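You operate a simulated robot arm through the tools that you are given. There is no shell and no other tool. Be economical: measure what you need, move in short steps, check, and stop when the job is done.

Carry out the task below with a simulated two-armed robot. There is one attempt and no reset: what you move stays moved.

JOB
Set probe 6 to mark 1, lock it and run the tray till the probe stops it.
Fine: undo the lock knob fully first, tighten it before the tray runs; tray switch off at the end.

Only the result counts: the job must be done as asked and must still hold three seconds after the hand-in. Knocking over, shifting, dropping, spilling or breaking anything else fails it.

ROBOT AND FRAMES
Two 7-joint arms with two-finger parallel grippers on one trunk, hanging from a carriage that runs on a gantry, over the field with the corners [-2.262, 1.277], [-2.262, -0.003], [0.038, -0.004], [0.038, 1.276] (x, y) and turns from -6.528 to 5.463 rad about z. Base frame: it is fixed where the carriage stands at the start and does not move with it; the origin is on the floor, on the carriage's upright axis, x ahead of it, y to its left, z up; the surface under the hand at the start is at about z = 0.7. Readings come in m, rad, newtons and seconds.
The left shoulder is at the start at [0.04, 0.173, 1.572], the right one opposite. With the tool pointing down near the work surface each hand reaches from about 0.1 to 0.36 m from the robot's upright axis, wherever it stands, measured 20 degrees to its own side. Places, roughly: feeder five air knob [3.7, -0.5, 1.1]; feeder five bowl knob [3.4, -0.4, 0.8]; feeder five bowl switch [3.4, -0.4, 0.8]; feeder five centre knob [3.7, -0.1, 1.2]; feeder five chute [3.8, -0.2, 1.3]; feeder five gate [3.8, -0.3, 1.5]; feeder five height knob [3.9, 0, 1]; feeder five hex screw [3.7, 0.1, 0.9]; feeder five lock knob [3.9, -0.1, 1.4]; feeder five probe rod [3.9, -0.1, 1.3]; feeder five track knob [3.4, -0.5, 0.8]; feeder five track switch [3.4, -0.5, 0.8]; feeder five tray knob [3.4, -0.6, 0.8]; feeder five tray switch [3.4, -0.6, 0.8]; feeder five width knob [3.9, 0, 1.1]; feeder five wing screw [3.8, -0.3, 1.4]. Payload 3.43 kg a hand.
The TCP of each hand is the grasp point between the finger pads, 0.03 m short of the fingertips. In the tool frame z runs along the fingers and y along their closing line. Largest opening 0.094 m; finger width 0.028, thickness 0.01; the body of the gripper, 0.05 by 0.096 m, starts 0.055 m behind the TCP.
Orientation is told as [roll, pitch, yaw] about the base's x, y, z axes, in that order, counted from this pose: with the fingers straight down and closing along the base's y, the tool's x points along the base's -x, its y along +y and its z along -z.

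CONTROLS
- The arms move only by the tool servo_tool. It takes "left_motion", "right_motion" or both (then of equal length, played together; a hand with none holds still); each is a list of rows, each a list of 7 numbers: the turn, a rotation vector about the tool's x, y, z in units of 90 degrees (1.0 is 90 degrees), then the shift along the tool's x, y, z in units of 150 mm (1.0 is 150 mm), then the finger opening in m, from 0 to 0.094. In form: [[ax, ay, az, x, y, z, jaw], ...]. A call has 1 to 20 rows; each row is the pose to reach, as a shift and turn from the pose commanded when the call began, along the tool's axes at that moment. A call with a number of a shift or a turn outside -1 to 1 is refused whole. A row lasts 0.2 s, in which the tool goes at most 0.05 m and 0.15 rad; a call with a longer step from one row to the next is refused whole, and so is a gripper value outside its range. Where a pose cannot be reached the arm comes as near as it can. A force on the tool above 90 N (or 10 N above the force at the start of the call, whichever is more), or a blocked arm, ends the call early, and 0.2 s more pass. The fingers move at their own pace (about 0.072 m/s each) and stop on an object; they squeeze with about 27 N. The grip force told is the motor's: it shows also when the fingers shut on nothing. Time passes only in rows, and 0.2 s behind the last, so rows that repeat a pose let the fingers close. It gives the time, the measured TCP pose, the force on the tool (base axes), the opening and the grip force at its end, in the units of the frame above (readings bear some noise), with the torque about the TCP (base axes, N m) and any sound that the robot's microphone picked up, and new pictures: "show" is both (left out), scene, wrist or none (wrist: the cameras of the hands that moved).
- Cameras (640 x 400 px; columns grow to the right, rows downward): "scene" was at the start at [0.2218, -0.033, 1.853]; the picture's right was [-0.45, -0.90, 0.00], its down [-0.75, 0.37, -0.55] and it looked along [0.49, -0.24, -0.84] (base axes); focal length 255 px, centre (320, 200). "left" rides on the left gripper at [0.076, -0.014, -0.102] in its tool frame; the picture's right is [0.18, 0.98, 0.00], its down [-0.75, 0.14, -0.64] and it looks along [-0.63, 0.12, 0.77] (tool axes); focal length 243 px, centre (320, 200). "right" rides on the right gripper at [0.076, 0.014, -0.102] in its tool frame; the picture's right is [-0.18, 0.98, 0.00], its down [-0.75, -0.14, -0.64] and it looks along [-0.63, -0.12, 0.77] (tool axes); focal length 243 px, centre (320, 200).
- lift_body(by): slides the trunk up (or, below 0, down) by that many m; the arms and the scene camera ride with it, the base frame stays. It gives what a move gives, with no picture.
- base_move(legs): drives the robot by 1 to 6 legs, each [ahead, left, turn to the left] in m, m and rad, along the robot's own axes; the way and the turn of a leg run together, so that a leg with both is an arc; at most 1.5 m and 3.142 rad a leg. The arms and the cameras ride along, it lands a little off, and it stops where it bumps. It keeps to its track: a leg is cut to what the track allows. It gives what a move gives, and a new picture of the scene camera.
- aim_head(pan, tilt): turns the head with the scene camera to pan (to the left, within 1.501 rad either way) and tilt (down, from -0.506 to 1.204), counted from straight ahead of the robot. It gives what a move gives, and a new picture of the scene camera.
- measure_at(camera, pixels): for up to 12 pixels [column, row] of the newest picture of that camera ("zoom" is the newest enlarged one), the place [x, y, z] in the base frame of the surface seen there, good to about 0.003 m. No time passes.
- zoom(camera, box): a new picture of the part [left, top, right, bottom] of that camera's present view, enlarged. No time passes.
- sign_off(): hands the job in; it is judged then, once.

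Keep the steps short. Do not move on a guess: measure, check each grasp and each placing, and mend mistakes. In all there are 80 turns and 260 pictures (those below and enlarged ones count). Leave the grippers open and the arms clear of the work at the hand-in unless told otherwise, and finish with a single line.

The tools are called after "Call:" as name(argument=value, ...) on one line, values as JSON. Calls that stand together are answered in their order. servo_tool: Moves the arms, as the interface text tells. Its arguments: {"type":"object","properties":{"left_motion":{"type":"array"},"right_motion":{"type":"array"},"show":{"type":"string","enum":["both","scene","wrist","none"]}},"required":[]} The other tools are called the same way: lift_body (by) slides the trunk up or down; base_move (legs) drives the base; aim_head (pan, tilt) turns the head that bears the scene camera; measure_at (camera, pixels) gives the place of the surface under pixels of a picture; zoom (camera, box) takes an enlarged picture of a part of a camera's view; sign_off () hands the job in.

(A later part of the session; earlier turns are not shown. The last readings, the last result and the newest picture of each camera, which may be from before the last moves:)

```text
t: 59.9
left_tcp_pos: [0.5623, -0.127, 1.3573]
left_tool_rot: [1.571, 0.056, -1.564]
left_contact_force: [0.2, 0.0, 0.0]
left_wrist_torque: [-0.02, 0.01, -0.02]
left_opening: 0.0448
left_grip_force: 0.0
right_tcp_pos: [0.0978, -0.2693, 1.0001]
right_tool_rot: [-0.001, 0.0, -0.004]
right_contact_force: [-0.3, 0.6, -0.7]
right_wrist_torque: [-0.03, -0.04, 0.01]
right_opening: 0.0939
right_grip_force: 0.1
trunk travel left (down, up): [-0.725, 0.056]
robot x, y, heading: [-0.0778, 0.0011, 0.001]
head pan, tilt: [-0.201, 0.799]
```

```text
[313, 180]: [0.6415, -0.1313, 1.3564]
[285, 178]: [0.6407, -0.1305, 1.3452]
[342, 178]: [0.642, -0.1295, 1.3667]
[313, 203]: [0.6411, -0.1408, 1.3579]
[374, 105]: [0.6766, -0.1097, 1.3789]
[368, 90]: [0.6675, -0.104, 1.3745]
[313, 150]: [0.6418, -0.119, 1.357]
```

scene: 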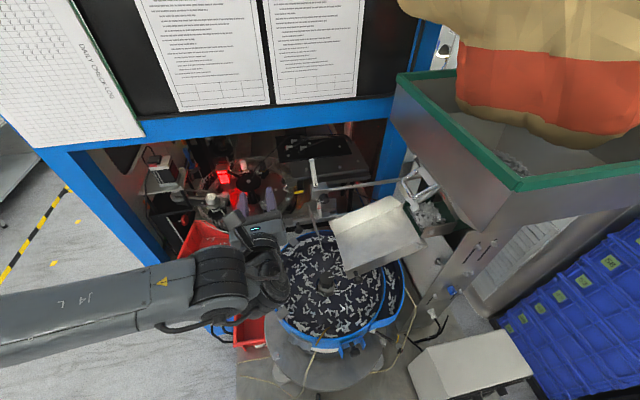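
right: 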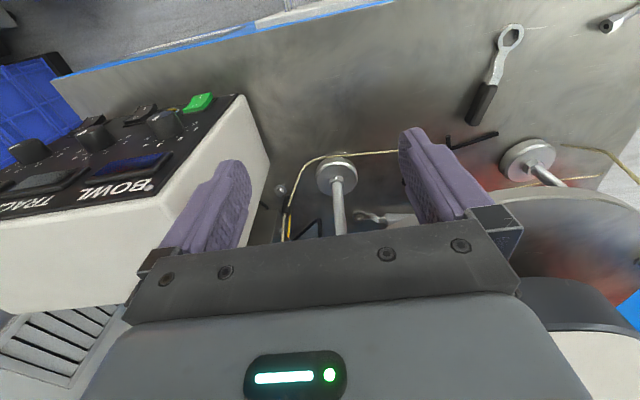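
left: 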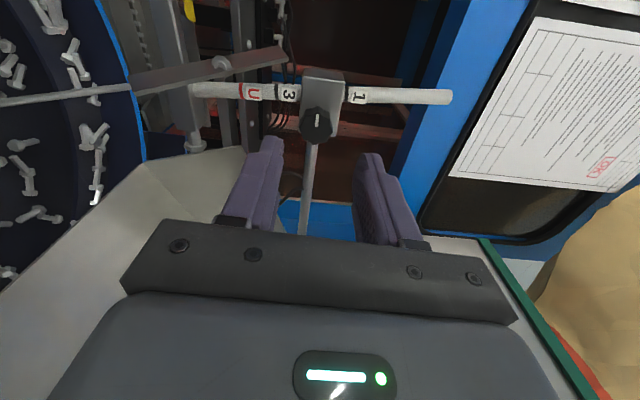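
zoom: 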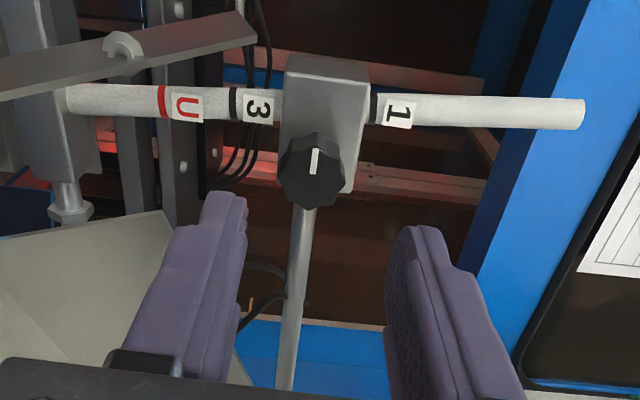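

The knob's centre is (y -0.130, z 1.3565). I'll advance, grip it, and turn clockwise 80°.

Call:
servo_tool(left_motion=[[0, 0, 0, -0.02, -0.005, 0.15, 0.04], [0, 0, 0, -0.02, -0.005, 0.3, 0.04], [0, 0, 0, -0.02, -0.005, 0.45, 0.04], [0, 0, 0, -0.02, -0.005, 0.45, 0.01], [0, 0, 0, -0.02, -0.005, 0.45, 0.01], [0, 0, 0.09, -0.02, -0.005, 0.45, 0.01], [0, 0, 0.18, -0.02, -0.005, 0.45, 0.01], [0, 0, 0.27, -0.02, -0.005, 0.45, 0.01], [0, 0, 0.36, -0.02, -0.005, 0.45, 0.01], [0, 0, 0.45, -0.02, -0.005, 0.45, 0.01], [0, 0, 0.54, -0.02, -0.005, 0.45, 0.01], [0, 0, 0.63, -0.02, -0.005, 0.45, 0.01], [0, 0, 0.72, -0.02, -0.005, 0.45, 0.01], [0, 0, 0.81, -0.02, -0.005, 0.45, 0.01], [0, 0, 0.9, -0.02, -0.005, 0.45, 0.01]], show="wrist")

Call:
zoom(camera="left", box=[220, 40, 420, 240])

```text
t: 63.1
left_tcp_pos: [0.6297, -0.1304, 1.3577]
left_tool_rot: [1.567, 1.472, -1.571]
left_contact_force: [29.0, -10.4, -21.3]
left_wrist_torque: [-0.06, 0.27, -0.24]
left_opening: 0.0264
left_grip_force: 44.9
right_tcp_pos: [0.0988, -0.2707, 0.9998]
right_tool_rot: [0.0, -0.002, -0.005]
right_contact_force: [0.6, -0.2, 0.6]
right_wrist_torque: [-0.03, 0.0, 0.01]
right_opening: 0.0942
right_grip_force: 0.1
trunk travel left (down, up): [-0.725, 0.056]
robot x, y, heading: [-0.0736, -0.0007, -0.003]
head pan, tilt: [-0.201, 0.799]
```

left: 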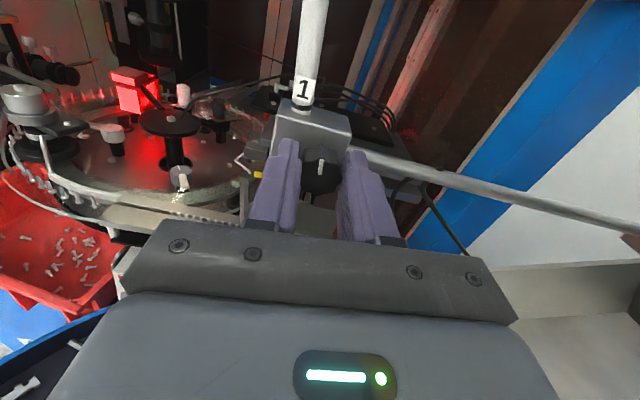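

```text
2.00 times, centred on (320, 140) of left
```

zoom: 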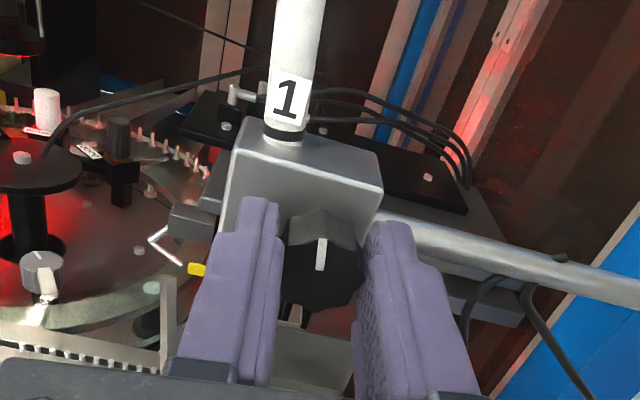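

The pointer follows and is now at 12 o'clock. I'll continue another 70° clockwise.

Call:
servo_tool(left_motion=[[0, 0, 0.09, 0, 0, 0, 0.01], [0, 0, 0.18, 0, 0, 0, 0.01], [0, 0, 0.27, 0, 0, 0, 0.01], [0, 0, 0.36, 0, 0, 0, 0.01], [0, 0, 0.45, 0, 0, 0, 0.01], [0, 0, 0.54, 0, 0, 0, 0.01], [0, 0, 0.63, 0, 0, 0, 0.01], [0, 0, 0.72, 0, 0, 0, 0.01], [0, 0, 0.78, 0, 0, 0, 0.01]], show="wrist")

Call:
zoom(camera="left", box=[220, 40, 420, 240])

```text
t: 65.1
left_tcp_pos: [0.6294, -0.1336, 1.356]
left_tool_rot: [-1.57, 0.447, 1.574]
left_contact_force: [25.2, -26.0, -22.4]
left_wrist_torque: [-0.07, 0.04, -1.04]
left_opening: 0.026
left_grip_force: 44.7
right_tcp_pos: [0.0985, -0.2736, 1.0011]
right_tool_rot: [-0.003, 0.0, -0.004]
right_contact_force: [0.6, -0.1, -0.2]
right_wrist_torque: [0.01, 0.02, 0.0]
right_opening: 0.0941
right_grip_force: 0.0
trunk travel left (down, up): [-0.725, 0.056]
robot x, y, heading: [-0.0758, -0.0019, -0.001]
head pan, tilt: [-0.201, 0.799]
```

left: 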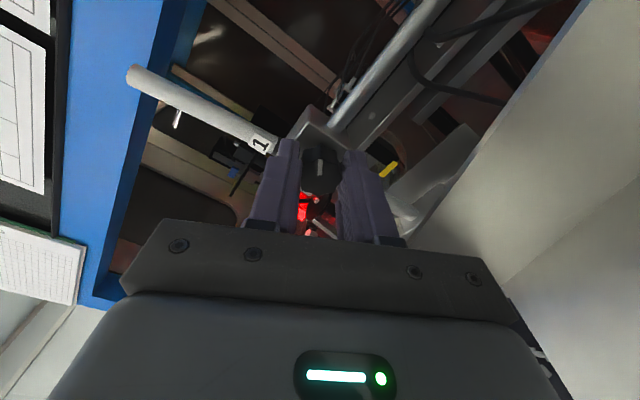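

```text
2.00 times, centred on (320, 140) of left
```

zoom: 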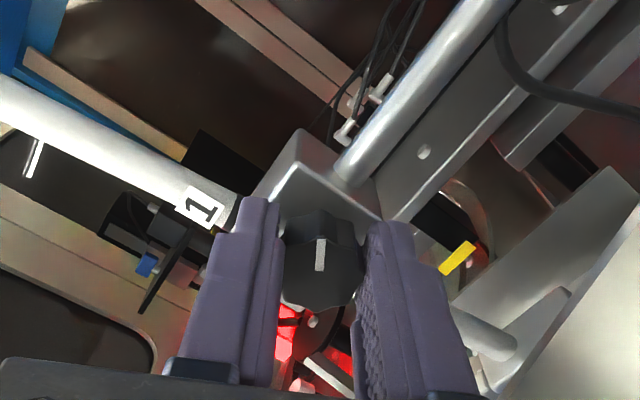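

About 152° tightened, with no slip and the original tight position ~30–45° further. I'll release, roll back 70°, regrip and turn until it resists.

Call:
servo_tool(left_motion=[[0, 0, 0, 0, 0, 0, 0.042], [0, 0, 0, 0, 0, 0, 0.042], [0, 0, 0, 0, 0, -0.2, 0.042], [0, 0, -0.09, 0, 0, -0.2, 0.042], [0, 0, -0.18, 0, 0, -0.2, 0.042], [0, 0, -0.27, 0, 0, -0.2, 0.042], [0, 0, -0.36, 0, 0, -0.2, 0.042], [0, 0, -0.45, 0, 0, -0.2, 0.042], [0, 0, -0.54, 0, 0, -0.2, 0.042], [0, 0, -0.63, 0, 0, -0.2, 0.042], [0, 0, -0.72, 0, 0, -0.2, 0.042], [0, 0, -0.78, 0, 0, -0.2, 0.042], [0, 0, -0.78, 0, 0, -0.2, 0.042]], show="wrist")

Call:
zoom(camera="left", box=[220, 40, 420, 240])

Call:
measure_at(camera="zoom", pixels=[[320, 250], [290, 240], [350, 250], [320, 280], [320, 215]])

```text
t: 67.9
left_tcp_pos: [0.5999, -0.13, 1.3567]
left_tool_rot: [1.566, 1.47, -1.568]
left_contact_force: [-0.9, 0.0, 0.1]
left_wrist_torque: [0.02, 0.01, 0.02]
left_opening: 0.0419
left_grip_force: 0.0
right_tcp_pos: [0.097, -0.2687, 1.0004]
right_tool_rot: [0.0, 0.0, -0.005]
right_contact_force: [0.0, -0.3, -0.1]
right_wrist_torque: [-0.01, 0.02, 0.01]
right_opening: 0.094
right_grip_force: 0.1
trunk travel left (down, up): [-0.725, 0.056]
robot x, y, heading: [-0.0737, -0.0022, -0.003]
head pan, tilt: [-0.201, 0.799]
```

left: 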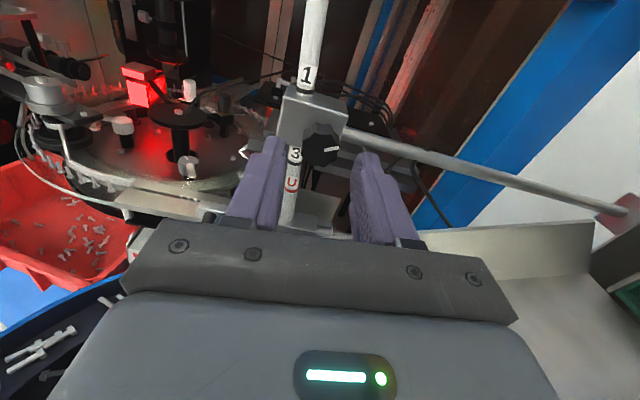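

```text
2.00 times, centred on (320, 140) of left
```

zoom: 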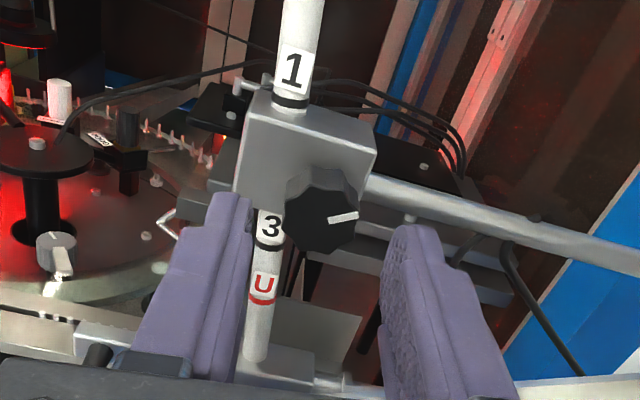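

```text
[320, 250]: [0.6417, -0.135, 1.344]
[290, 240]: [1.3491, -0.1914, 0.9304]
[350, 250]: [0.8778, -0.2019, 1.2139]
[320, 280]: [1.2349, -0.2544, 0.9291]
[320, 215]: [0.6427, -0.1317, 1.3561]
```

The pointer is nearly at 3 o'clock. I'll advance, grip and turn until it resists.

Call:
servo_tool(left_motion=[[0, 0, 0, 0, 0.005, 0.1, 0.04], [0, 0, 0, 0, 0.005, 0.2, 0.04], [0, 0, 0, 0, 0.005, 0.2, 0.01], [0, 0, 0, 0, 0.005, 0.2, 0.01], [0, 0, 0.09, 0, 0.005, 0.2, 0.01], [0, 0, 0.18, 0, 0.005, 0.2, 0.01], [0, 0, 0.27, 0, 0.005, 0.2, 0.01], [0, 0, 0.36, 0, 0.005, 0.2, 0.01], [0, 0, 0.45, 0, 0.005, 0.2, 0.01], [0, 0, 0.54, 0, 0.005, 0.2, 0.01], [0, 0, 0.63, 0, 0.005, 0.2, 0.01], [0, 0, 0.7, 0, 0.005, 0.2, 0.01], [0, 0, 0.7, 0, 0.005, 0.2, 0.01]], show="wrist")

Call:
zoom(camera="left", box=[220, 40, 420, 240])

```text
t: 70.7
left_tcp_pos: [0.6288, -0.1301, 1.3552]
left_tool_rot: [-1.568, 0.569, 1.576]
left_contact_force: [7.4, -11.4, -10.4]
left_wrist_torque: [-0.03, 0.35, -0.16]
left_opening: 0.0257
left_grip_force: 44.7
right_tcp_pos: [0.098, -0.271, 1.0008]
right_tool_rot: [-0.002, 0.001, -0.005]
right_contact_force: [0.4, 0.2, -0.5]
right_wrist_torque: [0.02, 0.0, 0.0]
right_opening: 0.0942
right_grip_force: 0.0
trunk travel left (down, up): [-0.725, 0.056]
robot x, y, heading: [-0.0786, 0.0002, -0.005]
head pan, tilt: [-0.201, 0.799]
```

left: 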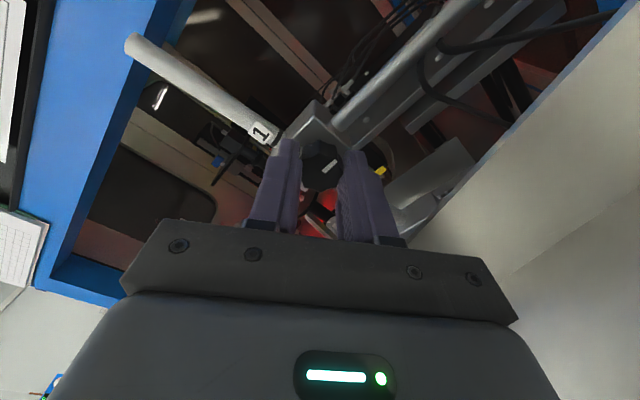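

```text
2.00 times, centred on (320, 140) of left
```

zoom: 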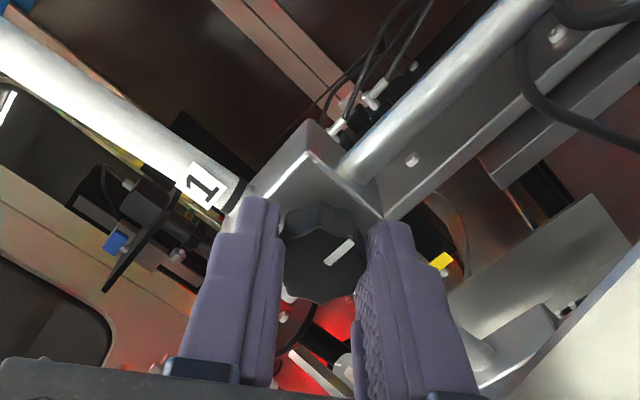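

The hand turned 63° but the pointer only ~35°, so it may be at the tight stop. I'll roll back and try once more to confirm.

Call:
servo_tool(left_motion=[[0, 0, 0, 0, 0, 0, 0.042], [0, 0, 0, 0, 0, 0, 0.042], [0, 0, -0.09, 0, 0, 0, 0.042], [0, 0, -0.18, 0, 0, 0, 0.042], [0, 0, -0.27, 0, 0, 0, 0.042], [0, 0, -0.36, 0, 0, 0, 0.042], [0, 0, -0.45, 0, 0, 0, 0.042], [0, 0, -0.54, 0, 0, 0, 0.042], [0, 0, -0.63, 0, 0, 0, 0.042], [0, 0, -0.63, 0, 0, 0, 0.042]], show="wrist")

Call:
zoom(camera="left", box=[220, 40, 420, 240])

Call:
servo_tool(left_motion=[[0, 0, 0, 0, 0, 0, 0.01], [0, 0, 0, 0, 0, 0, 0.01], [0, 0, 0, 0, 0, 0, 0.01], [0, 0, 0.09, 0, 0, 0, 0.01], [0, 0, 0.18, 0, 0, 0, 0.01], [0, 0, 0.27, 0, 0, 0, 0.01], [0, 0, 0.33, 0, 0, 0, 0.01]], show="wrist")

Call:
zoom(camera="left", box=[220, 40, 420, 240])

```text
t: 72.9
left_tcp_pos: [0.6311, -0.1292, 1.3566]
left_tool_rot: [-1.54, 1.561, 1.607]
left_contact_force: [0.1, 0.2, 1.2]
left_wrist_torque: [-0.03, 0.01, -0.01]
left_opening: 0.0421
left_grip_force: 0.1
right_tcp_pos: [0.0981, -0.2689, 0.9993]
right_tool_rot: [-0.001, 0.0, -0.005]
right_contact_force: [-0.3, -0.1, -0.2]
right_wrist_torque: [0.0, -0.02, 0.01]
right_opening: 0.094
right_grip_force: 0.0
trunk travel left (down, up): [-0.725, 0.056]
robot x, y, heading: [-0.0743, -0.0017, -0.01]
head pan, tilt: [-0.201, 0.799]
```

left: 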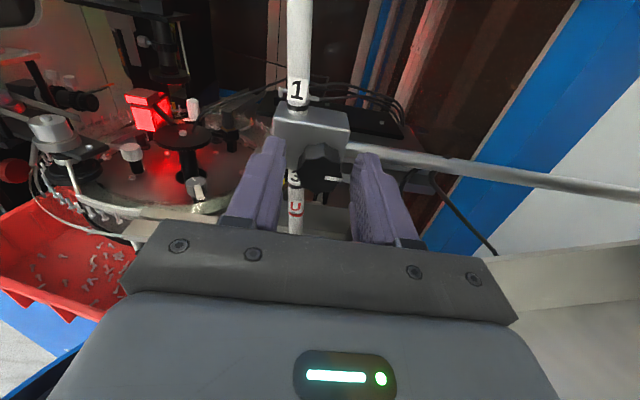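

```text
2.00 times, centred on (320, 140) of left
```

zoom: 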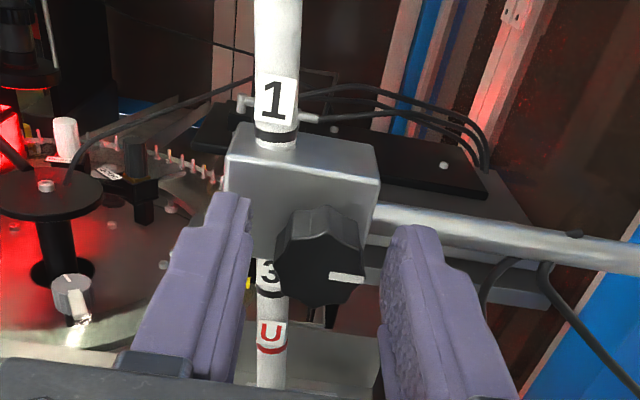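

```text
t: 74.5
left_tcp_pos: [0.6296, -0.1319, 1.3566]
left_tool_rot: [-1.57, 1.041, 1.576]
left_contact_force: [3.5, -8.6, -0.6]
left_wrist_torque: [-0.77, -0.05, -0.24]
left_opening: 0.0258
left_grip_force: 44.9
right_tcp_pos: [0.098, -0.2707, 0.9999]
right_tool_rot: [-0.001, 0.0, -0.005]
right_contact_force: [-0.4, 0.3, 0.7]
right_wrist_torque: [-0.03, -0.01, 0.0]
right_opening: 0.094
right_grip_force: 0.0
trunk travel left (down, up): [-0.725, 0.056]
robot x, y, heading: [-0.0773, -0.0012, -0.004]
head pan, tilt: [-0.201, 0.799]
```

left: 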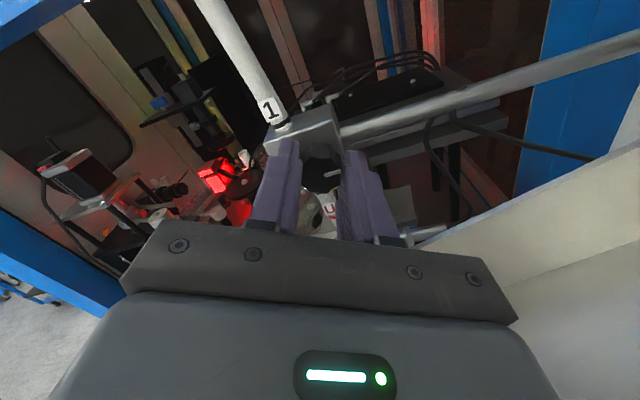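

```text
2.00 times, centred on (320, 140) of left
```

zoom: 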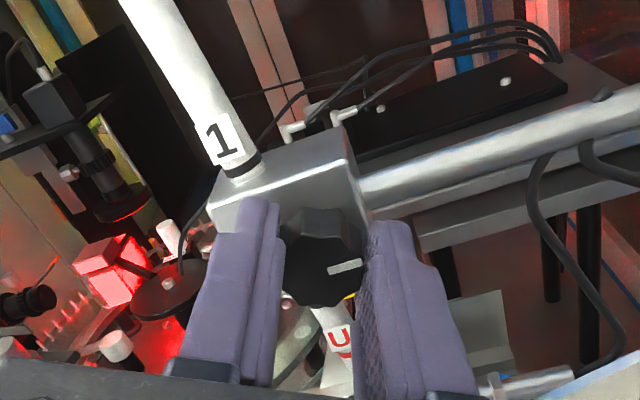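

A firm 0.77 Nm with the pointer back at 3 o'clock: locked, and line 1 is in place. I'll release and withdraw the left hand back, up and left.

Call:
servo_tool(left_motion=[[0, 0, 0, 0, 0, 0, 0.05], [0, 0, 0, 0, 0, 0, 0.05], [0, 0, 0, 0, 0, -0.3, 0.05], [0, 0, 0, 0, 0, -0.6, 0.05], [0, 0, 0, 0, 0, -0.9, 0.05], [0, 0, 0, 0.2, -0.2, -0.95, 0.05], [0, 0, 0, 0.3, -0.48, -0.95, 0.05], [0, 0, 0, 0.3, -0.76, -0.95, 0.05], [0, 0, 0, 0.3, -1, -0.95, 0.05]], show="scene")

Call:
zoom(camera="scene", box=[285, 160, 345, 250])

```text
t: 76.5
left_tcp_pos: [0.4824, -0.0226, 1.4695]
left_tool_rot: [-1.573, 1.042, 1.574]
left_contact_force: [0.0, 0.9, 0.4]
left_wrist_torque: [0.0, 0.0, -0.02]
left_opening: 0.05
left_grip_force: 0.0
right_tcp_pos: [0.0972, -0.2683, 0.999]
right_tool_rot: [0.0, 0.001, -0.007]
right_contact_force: [-0.2, -0.2, 0.2]
right_wrist_torque: [-0.03, -0.05, 0.03]
right_opening: 0.0943
right_grip_force: 0.1
trunk travel left (down, up): [-0.725, 0.056]
robot x, y, heading: [-0.0799, -0.004, -0.002]
head pan, tilt: [-0.201, 0.799]
```

scene: 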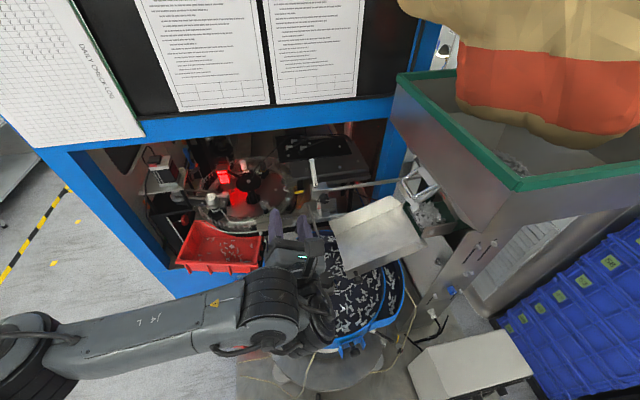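

```text
4.44 times, centred on (315, 205) of scene
```

zoom: 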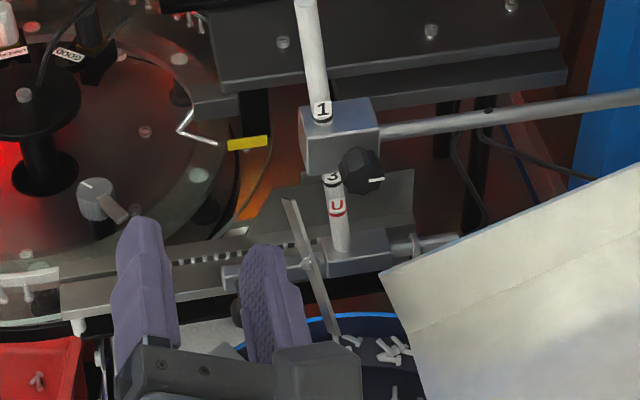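

The probe is set and locked. Next is the tray switch at about (0.175, -0.60, 0.765) on the panel. I'll back the robot off and look at the panel area with the head.

Call:
base_move(legs=[[-0.4, 0, 0]])

Call:
aim_head(pan=-0.7, tilt=0.8)

Call:
zoom(camera="right", box=[0, 0, 320, 200])

```text
t: 79.0
left_tcp_pos: [0.0995, -0.0148, 1.4707]
left_tool_rot: [-1.571, 1.043, 1.59]
left_contact_force: [0.2, 0.8, -0.5]
left_wrist_torque: [0.0, -0.02, -0.02]
left_opening: 0.0498
left_grip_force: 0.0
right_tcp_pos: [-0.2848, -0.2666, 0.9999]
right_tool_rot: [0.0, 0.0, 0.009]
right_contact_force: [0.4, -0.6, 0.4]
right_wrist_torque: [0.03, 0.01, 0.02]
right_opening: 0.0942
right_grip_force: 0.0
trunk travel left (down, up): [-0.725, 0.056]
robot x, y, heading: [-0.4603, -0.001, 0.01]
head pan, tilt: [-0.201, 0.799]
```

scene: 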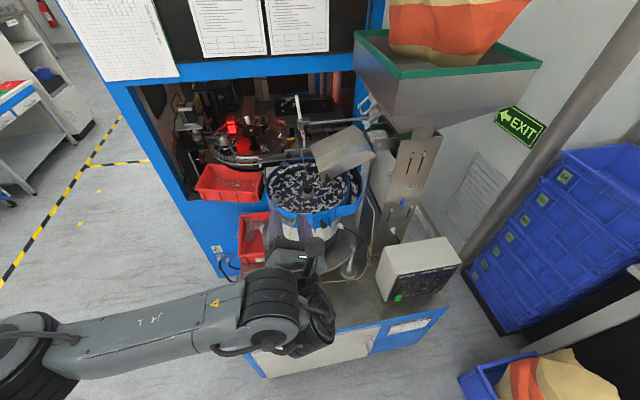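

```text
t: 79.9
left_tcp_pos: [0.0974, -0.0144, 1.4692]
left_tool_rot: [-1.571, 1.043, 1.59]
left_contact_force: [-0.1, -0.1, -0.1]
left_wrist_torque: [-0.02, 0.02, -0.02]
left_opening: 0.0499
left_grip_force: 0.1
right_tcp_pos: [-0.2854, -0.2665, 1.0009]
right_tool_rot: [-0.001, -0.001, 0.01]
right_contact_force: [0.3, -0.3, -0.1]
right_wrist_torque: [-0.01, 0.0, -0.01]
right_opening: 0.0941
right_grip_force: 0.1
trunk travel left (down, up): [-0.725, 0.056]
robot x, y, heading: [-0.4582, -0.0001, 0.009]
head pan, tilt: [-0.7, 0.799]
```

scene: 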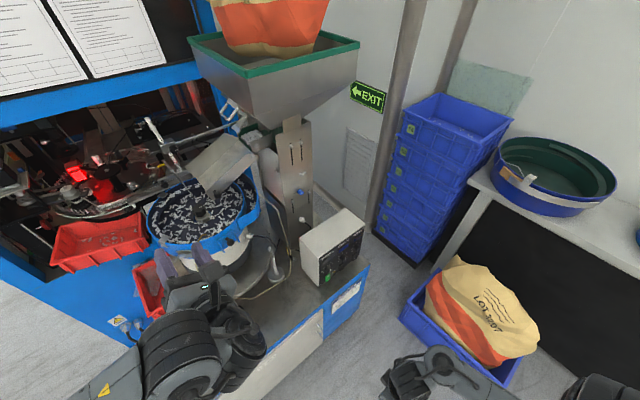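

```text
2.00 times, centred on (160, 100) of right
```

zoom: 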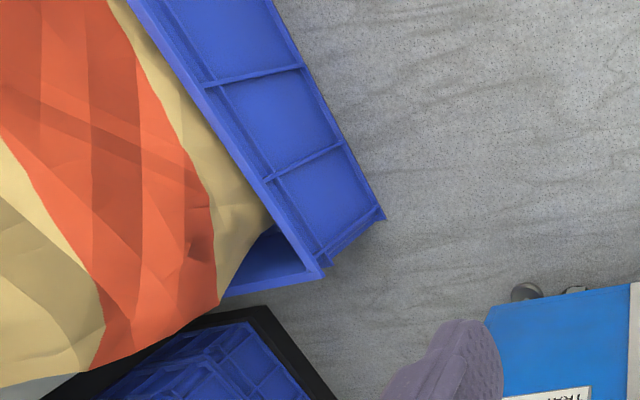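

I see a crate with a sack on the floor to the right. I'll measure it, the bench edge and the panel.

Call:
zoom(camera="scene", box=[295, 205, 375, 305])

Call:
measure_at(camera="scene", pixels=[[460, 265], [500, 300], [430, 330], [540, 330], [325, 215], [362, 225], [365, 265], [325, 305], [320, 285], [405, 320], [355, 285]])

```text
4.00 times, centred on (335, 255) of scene
```

zoom: 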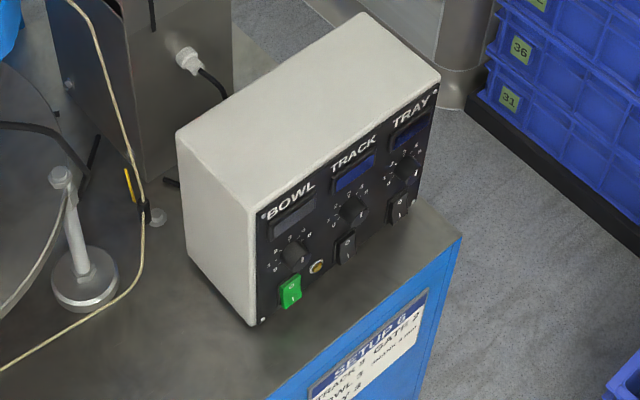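

```text
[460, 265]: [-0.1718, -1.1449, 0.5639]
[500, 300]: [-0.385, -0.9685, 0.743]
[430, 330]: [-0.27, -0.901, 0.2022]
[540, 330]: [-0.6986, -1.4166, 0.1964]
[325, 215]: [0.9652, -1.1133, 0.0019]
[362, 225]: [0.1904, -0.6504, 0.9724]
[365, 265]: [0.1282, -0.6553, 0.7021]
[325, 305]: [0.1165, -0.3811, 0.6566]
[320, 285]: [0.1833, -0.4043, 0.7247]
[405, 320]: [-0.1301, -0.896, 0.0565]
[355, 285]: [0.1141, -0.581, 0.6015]
```

The sack tops out at z 0.74 with y below -0.88, so it's clear. The bench edge is x 0.12, z 0.70. I'll lower the trunk 0.2 m for reach, then tilt the right hand 45° forward and close its fingers.

Call:
lift_body(by=-0.2)

Call:
servo_tool(right_motion=[[0, -0.09, 0, 0, -0.15, -0.1, 0.03], [0, -0.18, 0, 0, -0.3, -0.2, 0.0], [0, -0.27, 0, 0, -0.45, -0.3, 0.0], [0, -0.36, 0, 0, -0.6, -0.4, 0.0], [0, -0.45, 0, 0, -0.8, -0.5, 0.0], [0, -0.5, 0, 0, -1, -0.6, 0.0]], show="wrist")

```text
t: 82.0
left_tcp_pos: [0.0983, -0.0149, 1.269]
left_tool_rot: [-1.571, 1.041, 1.59]
left_contact_force: [-0.7, -0.4, 0.8]
left_wrist_torque: [0.02, 0.0, 0.02]
left_opening: 0.0503
left_grip_force: 0.0
right_tcp_pos: [-0.2844, -0.2668, 0.7993]
right_tool_rot: [-0.001, -0.001, 0.009]
right_contact_force: [0.5, -0.1, 0.3]
right_wrist_torque: [-0.02, 0.02, 0.03]
right_opening: 0.094
right_grip_force: 0.1
trunk travel left (down, up): [-0.525, 0.256]
robot x, y, heading: [-0.4646, 0.0021, 0.009]
head pan, tilt: [-0.7, 0.799]
```

```text
t: 83.5
left_tcp_pos: [0.0983, -0.0164, 1.2695]
left_tool_rot: [-1.57, 1.042, 1.591]
left_contact_force: [-0.2, -0.4, -0.9]
left_wrist_torque: [-0.04, 0.03, 0.03]
left_opening: 0.05
left_grip_force: 0.0
right_tcp_pos: [-0.2831, -0.4217, 0.8889]
right_tool_rot: [-0.002, -0.787, 0.011]
right_contact_force: [-0.4, -0.2, -0.5]
right_wrist_torque: [0.01, 0.01, -0.01]
right_opening: 0.0
right_grip_force: 27.0
trunk travel left (down, up): [-0.525, 0.256]
robot x, y, heading: [-0.4586, 0.0025, 0.006]
head pan, tilt: [-0.7, 0.799]
```

right: 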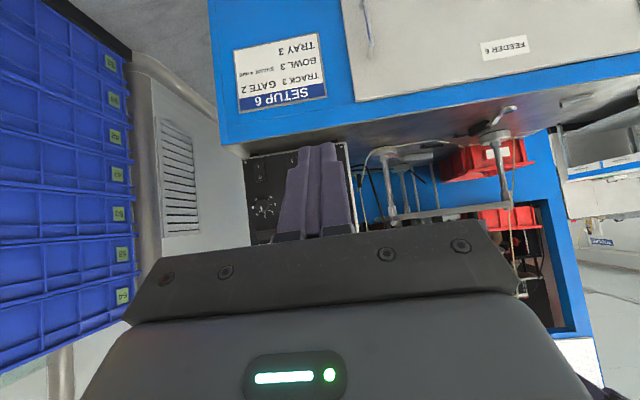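

The label on the bench also says "FEEDER 6". Now I'll bring the closed right fingertips to about (0.10, -0.60, 0.80), in front of the tray switch, in two steps.

Call:
servo_tool(right_motion=[[0, 0, 0, -0.14, -0.12, 0.2, 0], [0, 0, 0, -0.28, -0.24, 0.4, 0], [0, 0, 0, -0.42, -0.36, 0.6, 0], [0, 0, 0, -0.56, -0.48, 0.8, 0], [0, 0, 0, -0.69, -0.6, 1, 0]], show="none")

Call:
servo_tool(right_motion=[[0, 0, 0, -0.14, -0.12, 0.2, 0], [0, 0, 0, -0.28, -0.24, 0.4, 0], [0, 0, 0, -0.42, -0.36, 0.6, 0], [0, 0, 0, -0.56, -0.48, 0.8, 0], [0, 0, 0, -0.69, -0.6, 0.95, 0], [0, 0, 0, -0.69, -0.6, 0.95, 0]], show="both")

Call:
zoom(camera="right", box=[200, 60, 440, 240])

```text
t: 84.7
left_tcp_pos: [0.0989, -0.0152, 1.2707]
left_tool_rot: [-1.573, 1.043, 1.589]
left_contact_force: [-0.3, 0.2, -0.1]
left_wrist_torque: [-0.05, 0.03, 0.02]
left_opening: 0.0498
left_grip_force: 0.1
right_tcp_pos: [-0.0993, -0.504, 0.8566]
right_tool_rot: [0.0, -0.789, 0.011]
right_contact_force: [-0.1, -0.4, -0.9]
right_wrist_torque: [0.0, 0.03, 0.01]
right_opening: 0.0
right_grip_force: 27.2
trunk travel left (down, up): [-0.525, 0.256]
robot x, y, heading: [-0.4595, -0.0003, 0.01]
head pan, tilt: [-0.7, 0.799]
```

```text
t: 86.0
left_tcp_pos: [0.0967, -0.0155, 1.2702]
left_tool_rot: [-1.569, 1.043, 1.59]
left_contact_force: [0.5, -0.4, 0.6]
left_wrist_torque: [0.0, -0.02, -0.01]
left_opening: 0.0499
left_grip_force: 0.0
right_tcp_pos: [0.0727, -0.5924, 0.828]
right_tool_rot: [0.002, -0.784, 0.007]
right_contact_force: [0.8, -0.2, 0.0]
right_wrist_torque: [0.02, -0.01, -0.03]
right_opening: 0.0
right_grip_force: 27.2
trunk travel left (down, up): [-0.525, 0.256]
robot x, y, heading: [-0.4626, 0.002, 0.012]
head pan, tilt: [-0.7, 0.799]
```

scene: 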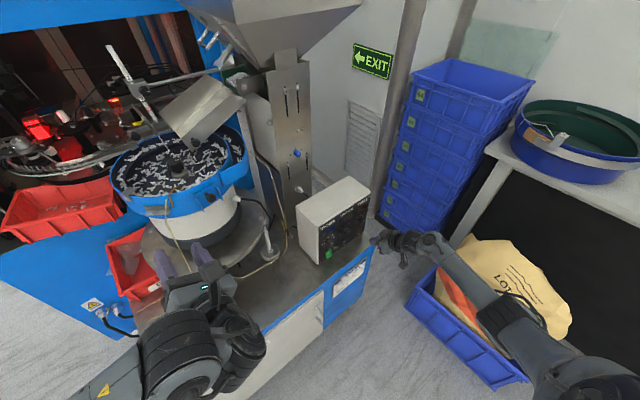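
right: 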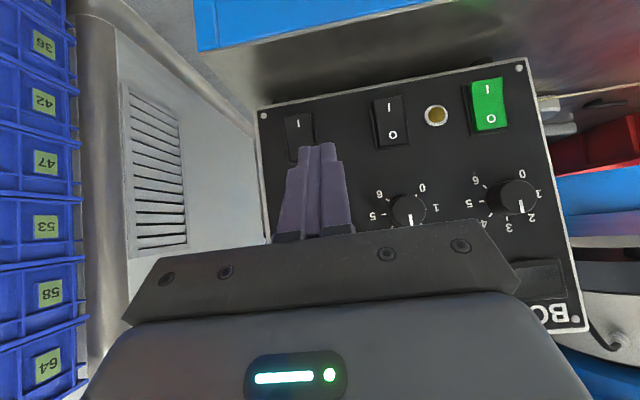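

```text
2.22 times, centred on (320, 150) of right
```

zoom: 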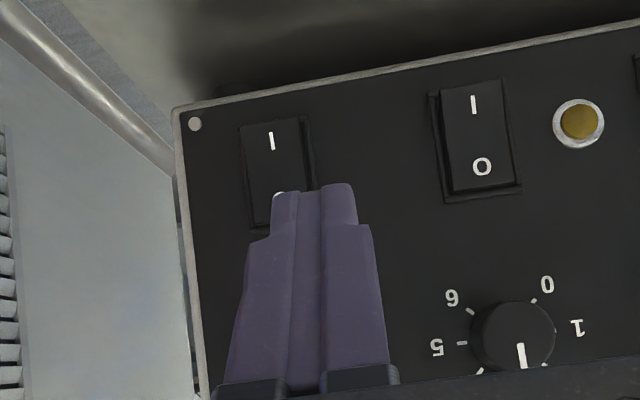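

The panel is clear and shown upside down. I'll measure the tray rocker's I end and my fingertips.

Call:
measure_at(camera="zoom", pixels=[[272, 142], [262, 160], [275, 125], [272, 185], [265, 215], [315, 188], [345, 195], [472, 105], [480, 165], [220, 150], [330, 150]])

```text
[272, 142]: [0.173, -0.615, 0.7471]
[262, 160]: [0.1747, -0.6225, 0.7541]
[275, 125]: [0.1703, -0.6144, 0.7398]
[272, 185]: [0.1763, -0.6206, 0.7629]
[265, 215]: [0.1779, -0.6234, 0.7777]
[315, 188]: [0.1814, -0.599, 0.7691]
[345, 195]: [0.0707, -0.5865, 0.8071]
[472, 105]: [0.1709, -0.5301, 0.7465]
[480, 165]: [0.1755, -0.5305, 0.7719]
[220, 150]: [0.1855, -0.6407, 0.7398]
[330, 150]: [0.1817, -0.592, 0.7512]
```

The I end is at (0.172, -0.616, 0.744). I'll move the fingertip corner to 1.5 cm in front of it.

Call:
servo_tool(right_motion=[[0, 0, 0, 0.03, -0.08, 0.2, 0], [0, 0, 0, 0.06, -0.157, 0.4, 0], [0, 0, 0, 0.099, -0.157, 0.589, 0], [0, 0, 0, 0.099, -0.157, 0.589, 0]], show="wrist")

Call:
zoom(camera="right", box=[240, 80, 400, 180])

```text
t: 87.0
left_tcp_pos: [0.0968, -0.016, 1.2685]
left_tool_rot: [-1.57, 1.043, 1.59]
left_contact_force: [0.2, 0.2, -0.7]
left_wrist_torque: [-0.01, -0.03, -0.02]
left_opening: 0.05
left_grip_force: 0.0
right_tcp_pos: [0.0977, -0.6011, 0.782]
right_tool_rot: [0.009, -0.779, -0.013]
right_contact_force: [-0.6, -0.1, 0.6]
right_wrist_torque: [-0.02, -0.02, -0.03]
right_opening: 0.0001
right_grip_force: 27.3
right hand out of reach, approached as far as the arm can: row 2, 3, 4
trunk travel left (down, up): [-0.525, 0.256]
robot x, y, heading: [-0.4619, 0.0008, 0.01]
head pan, tilt: [-0.7, 0.799]
```

right: 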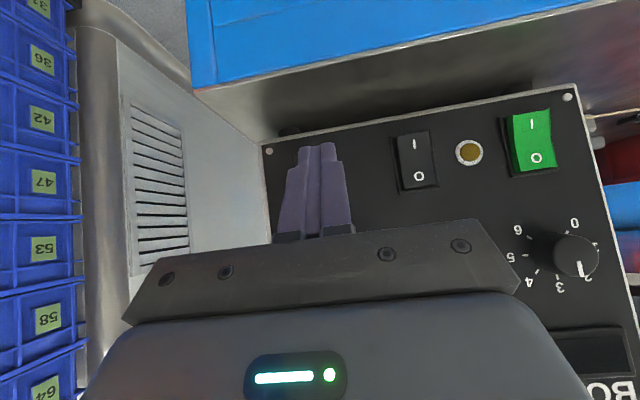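

```text
4.00 times, centred on (320, 130) of right
```

zoom: 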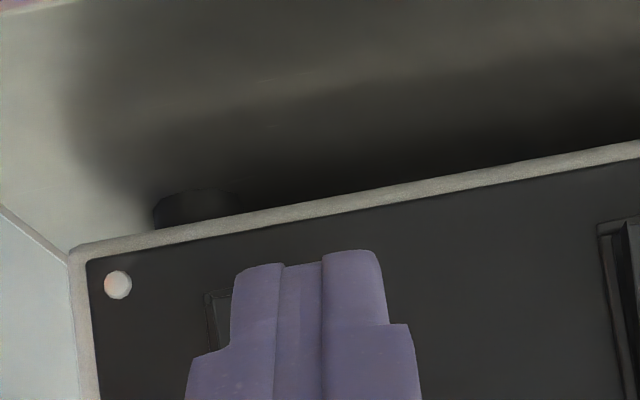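

Out of reach by a few cm. I'll pull the hand back up 10 cm along the tool, lower the trunk 0.12 m, and check the bowl's near rim before driving ahead slightly.

Call:
servo_tool(right_motion=[[0, 0, 0, 0, 0, -0.3, 0], [0, 0, 0, 0, 0, -0.6, 0], [0, 0, 0, -0.1, 0, -0.9, 0]], show="none")

Call:
lift_body(by=-0.12)

Call:
aim_head(pan=-0.7, tilt=0.8)

```text
t: 87.8
left_tcp_pos: [0.097, -0.0165, 1.2698]
left_tool_rot: [-1.571, 1.042, 1.59]
left_contact_force: [0.1, 0.1, -0.4]
left_wrist_torque: [0.01, -0.01, 0.02]
left_opening: 0.0499
left_grip_force: 0.1
right_tcp_pos: [0.011, -0.5996, 0.888]
right_tool_rot: [0.002, -0.784, 0.008]
right_contact_force: [0.5, -0.6, 0.4]
right_wrist_torque: [0.01, 0.0, 0.02]
right_opening: 0.0
right_grip_force: 26.8
trunk travel left (down, up): [-0.525, 0.256]
robot x, y, heading: [-0.4575, 0.0023, 0.008]
head pan, tilt: [-0.7, 0.799]
```

```text
t: 89.3
left_tcp_pos: [0.0983, -0.0152, 1.1497]
left_tool_rot: [-1.572, 1.043, 1.59]
left_contact_force: [-0.5, 0.2, -0.2]
left_wrist_torque: [-0.02, -0.01, 0.0]
left_opening: 0.05
left_grip_force: 0.1
right_tcp_pos: [0.0131, -0.5983, 0.7688]
right_tool_rot: [0.0, -0.783, 0.01]
right_contact_force: [0.2, 0.7, 0.5]
right_wrist_torque: [0.0, -0.01, 0.04]
right_opening: 0.0001
right_grip_force: 26.6
trunk travel left (down, up): [-0.405, 0.376]
robot x, y, heading: [-0.4579, -0.0026, 0.006]
head pan, tilt: [-0.7, 0.799]
```

```text
t: 90.0
left_tcp_pos: [0.0984, -0.0146, 1.1482]
left_tool_rot: [-1.572, 1.042, 1.591]
left_contact_force: [-0.4, 0.1, 0.4]
left_wrist_torque: [-0.02, 0.02, -0.01]
left_opening: 0.0501
left_grip_force: 0.0
right_tcp_pos: [0.0126, -0.5998, 0.7673]
right_tool_rot: [0.0, -0.785, 0.01]
right_contact_force: [0.3, -0.6, 0.0]
right_wrist_torque: [0.0, 0.01, -0.02]
right_opening: 0.0
right_grip_force: 27.0
trunk travel left (down, up): [-0.405, 0.376]
robot x, y, heading: [-0.4617, -0.0001, 0.01]
head pan, tilt: [-0.7, 0.799]
```

scene: 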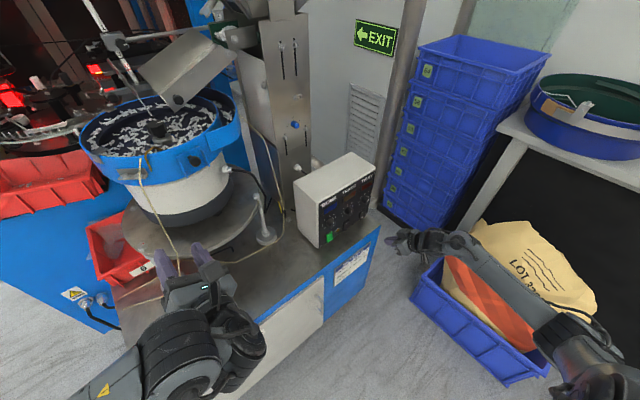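

I'll try the reach from here: fingertip corner to 1.5 cm in front of the rocker's I end.

Call:
servo_tool(right_motion=[[0, 0, 0, -0.16, -0.04, 0.19, 0], [0, 0, 0, -0.32, -0.08, 0.38, 0], [0, 0, 0, -0.48, -0.117, 0.575, 0], [0, 0, 0, -0.48, -0.117, 0.575, 0]], show="wrist")

Call:
zoom(camera="right", box=[240, 80, 400, 180])

```text
t: 91.0
left_tcp_pos: [0.0954, -0.0147, 1.1493]
left_tool_rot: [-1.569, 1.041, 1.592]
left_contact_force: [-0.7, 0.1, 0.4]
left_wrist_torque: [0.02, 0.0, 0.03]
left_opening: 0.0501
left_grip_force: 0.0
right_tcp_pos: [0.1256, -0.6156, 0.7552]
right_tool_rot: [0.002, -0.784, 0.013]
right_contact_force: [0.0, 0.0, -1.0]
right_wrist_torque: [0.01, -0.01, 0.01]
right_opening: 0.0
right_grip_force: 27.3
trunk travel left (down, up): [-0.405, 0.376]
robot x, y, heading: [-0.4597, -0.0008, 0.013]
head pan, tilt: [-0.7, 0.799]
```

right: 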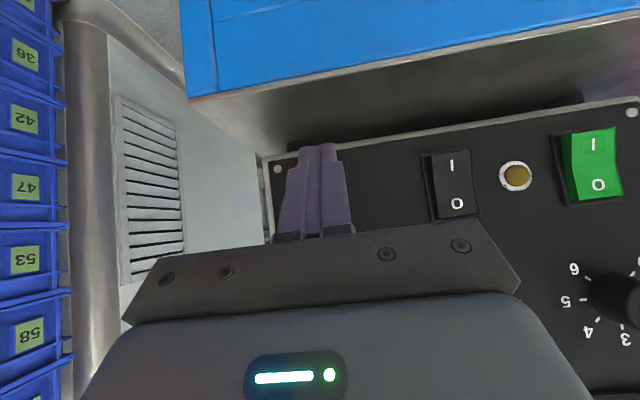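

```text
4.00 times, centred on (320, 130) of right
```

zoom: 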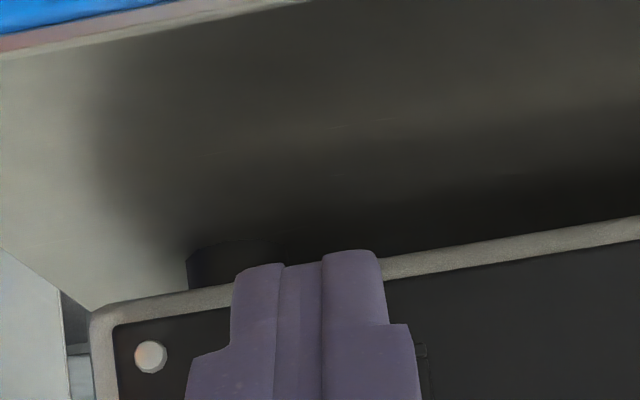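

In position. I'll push +x about 2.8 cm to press the I end, then draw back.

Call:
servo_tool(right_motion=[[0, 0, 0, -0.05, 0, 0.05, 0], [0, 0, 0, -0.09, 0, 0.09, 0], [0, 0, 0, -0.115, 0, 0.115, 0], [0, 0, 0, -0.13, 0, 0.13, 0]], show="none")

Call:
servo_tool(right_motion=[[0, 0, 0, 0.1, 0, -0.1, 0], [0, 0, 0, 0.2, 0, -0.25, 0], [0, 0, 0, 0.3, 0, -0.45, 0]], show="both")

Call:
zoom(camera="right", box=[240, 60, 480, 240])

Call:
zoom(camera="scene", box=[80, 20, 260, 180])

```text
t: 92.0
left_tcp_pos: [0.0933, -0.0177, 1.148]
left_tool_rot: [-1.565, 1.041, 1.594]
left_contact_force: [-0.5, -0.1, 0.5]
left_wrist_torque: [0.0, 0.01, 0.01]
left_opening: 0.0501
left_grip_force: 0.0
right_tcp_pos: [0.146, -0.6183, 0.754]
right_tool_rot: [-0.003, -0.777, 0.006]
right_contact_force: [-21.6, 0.0, 5.7]
right_wrist_torque: [0.09, 0.03, 0.0]
right_opening: 0.0003
right_grip_force: 27.4
trunk travel left (down, up): [-0.405, 0.376]
robot x, y, heading: [-0.4681, -0.0036, 0.004]
head pan, tilt: [-0.7, 0.799]
```

```text
t: 92.8
left_tcp_pos: [0.0961, -0.0145, 1.1484]
left_tool_rot: [-1.569, 1.042, 1.592]
left_contact_force: [-0.3, 0.0, -0.1]
left_wrist_torque: [0.02, 0.02, -0.02]
left_opening: 0.0501
left_grip_force: 0.0
right_tcp_pos: [0.0735, -0.6174, 0.772]
right_tool_rot: [0.002, -0.786, 0.01]
right_contact_force: [1.0, 0.2, -0.5]
right_wrist_torque: [-0.01, -0.03, -0.04]
right_opening: 0.0
right_grip_force: 26.7
trunk travel left (down, up): [-0.405, 0.376]
robot x, y, heading: [-0.4614, -0.0012, 0.009]
head pan, tilt: [-0.7, 0.799]
```

scene: 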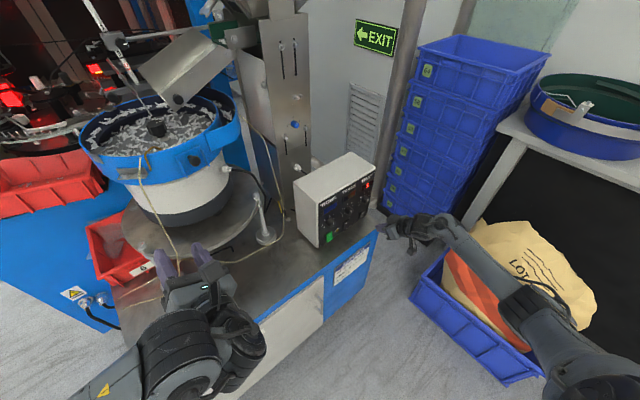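
right: 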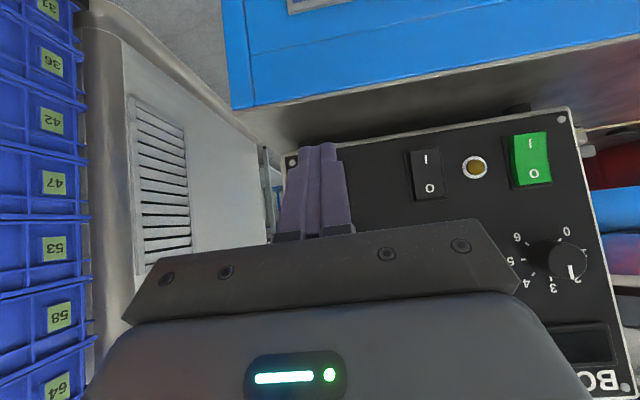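

```text
2.22 times, centred on (360, 150) of right
```

zoom: 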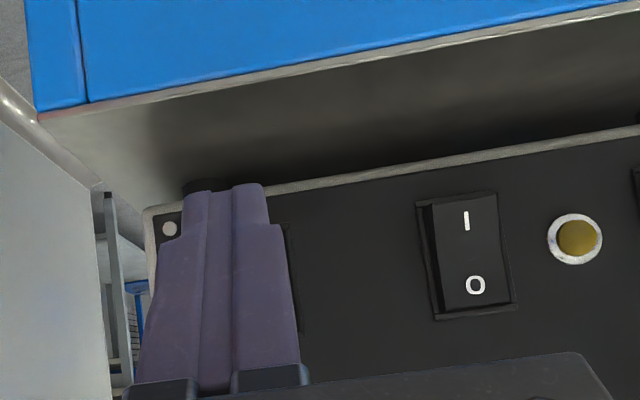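

```text
2.50 times, centred on (170, 100) of scene
```

zoom: 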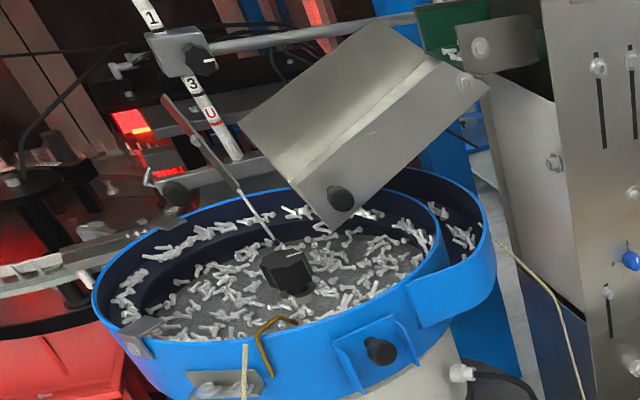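

A red light shows on the panel and the bowl looks fuller. I'll check the panel, then let time pass while watching.

Call:
zoom(camera="scene", box=[310, 155, 390, 255])

Call:
servo_tool(right_motion=[[0, 0, 0, 0.02, 0, -0.02, 0], [0, 0, 0, 0.02, 0, -0.02, 0], [0, 0, 0, 0.02, 0, -0.02, 0], [0, 0, 0, 0.02, 0, -0.02, 0], [0, 0, 0, 0.02, 0, -0.02, 0], [0, 0, 0, 0.02, 0, -0.02, 0], [0, 0, 0, 0.02, 0, -0.02, 0], [0, 0, 0, 0.02, 0, -0.02, 0], [0, 0, 0, 0.02, 0, -0.02, 0], [0, 0, 0, 0.02, 0, -0.02, 0]], show="scene")

Call:
zoom(camera="scene", box=[80, 20, 260, 180])

Call:
zoom(camera="scene", box=[310, 155, 390, 255])

```text
4.00 times, centred on (350, 205) of scene
```

zoom: 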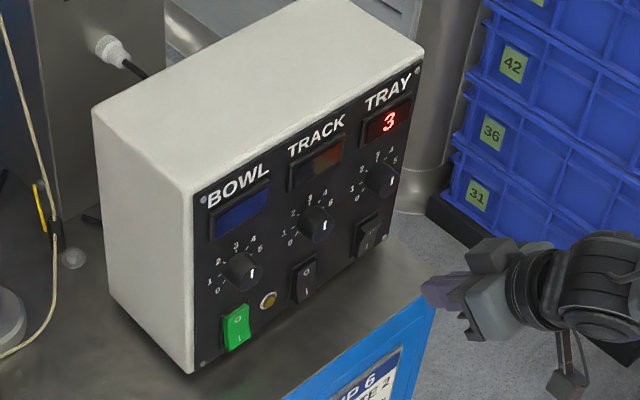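

```text
t: 95.0
left_tcp_pos: [0.0968, -0.0148, 1.1505]
left_tool_rot: [-1.57, 1.041, 1.59]
left_contact_force: [-1.7, 0.4, -0.6]
left_wrist_torque: [0.02, 0.0, 0.01]
left_opening: 0.0499
left_grip_force: 0.1
right_tcp_pos: [0.0698, -0.6174, 0.7733]
right_tool_rot: [0.001, -0.785, 0.009]
right_contact_force: [-0.8, -0.5, -0.3]
right_wrist_torque: [-0.02, 0.0, -0.03]
right_opening: 0.0
right_grip_force: 27.6
trunk travel left (down, up): [-0.405, 0.376]
robot x, y, heading: [-0.4585, 0.0005, 0.009]
head pan, tilt: [-0.7, 0.799]
```

scene: 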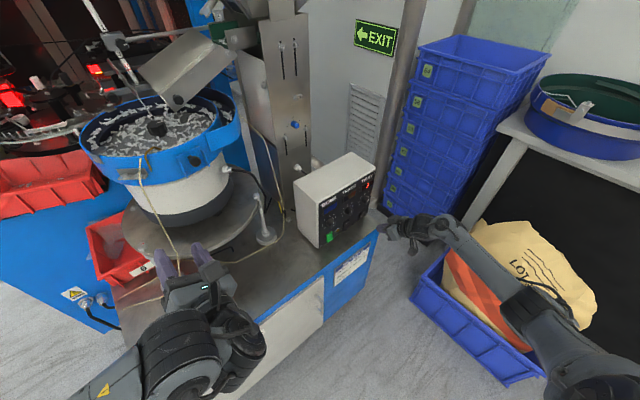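

```text
2.50 times, centred on (170, 100) of scene
```

zoom: 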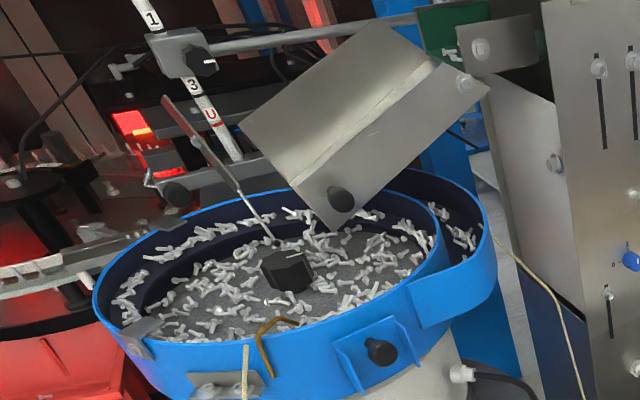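

```text
4.00 times, centred on (350, 205) of scene
```

zoom: 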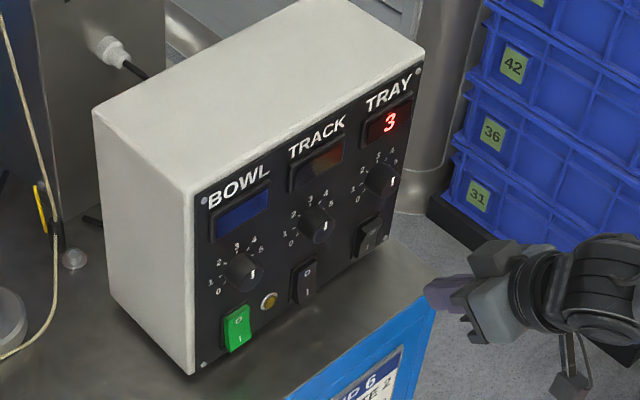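

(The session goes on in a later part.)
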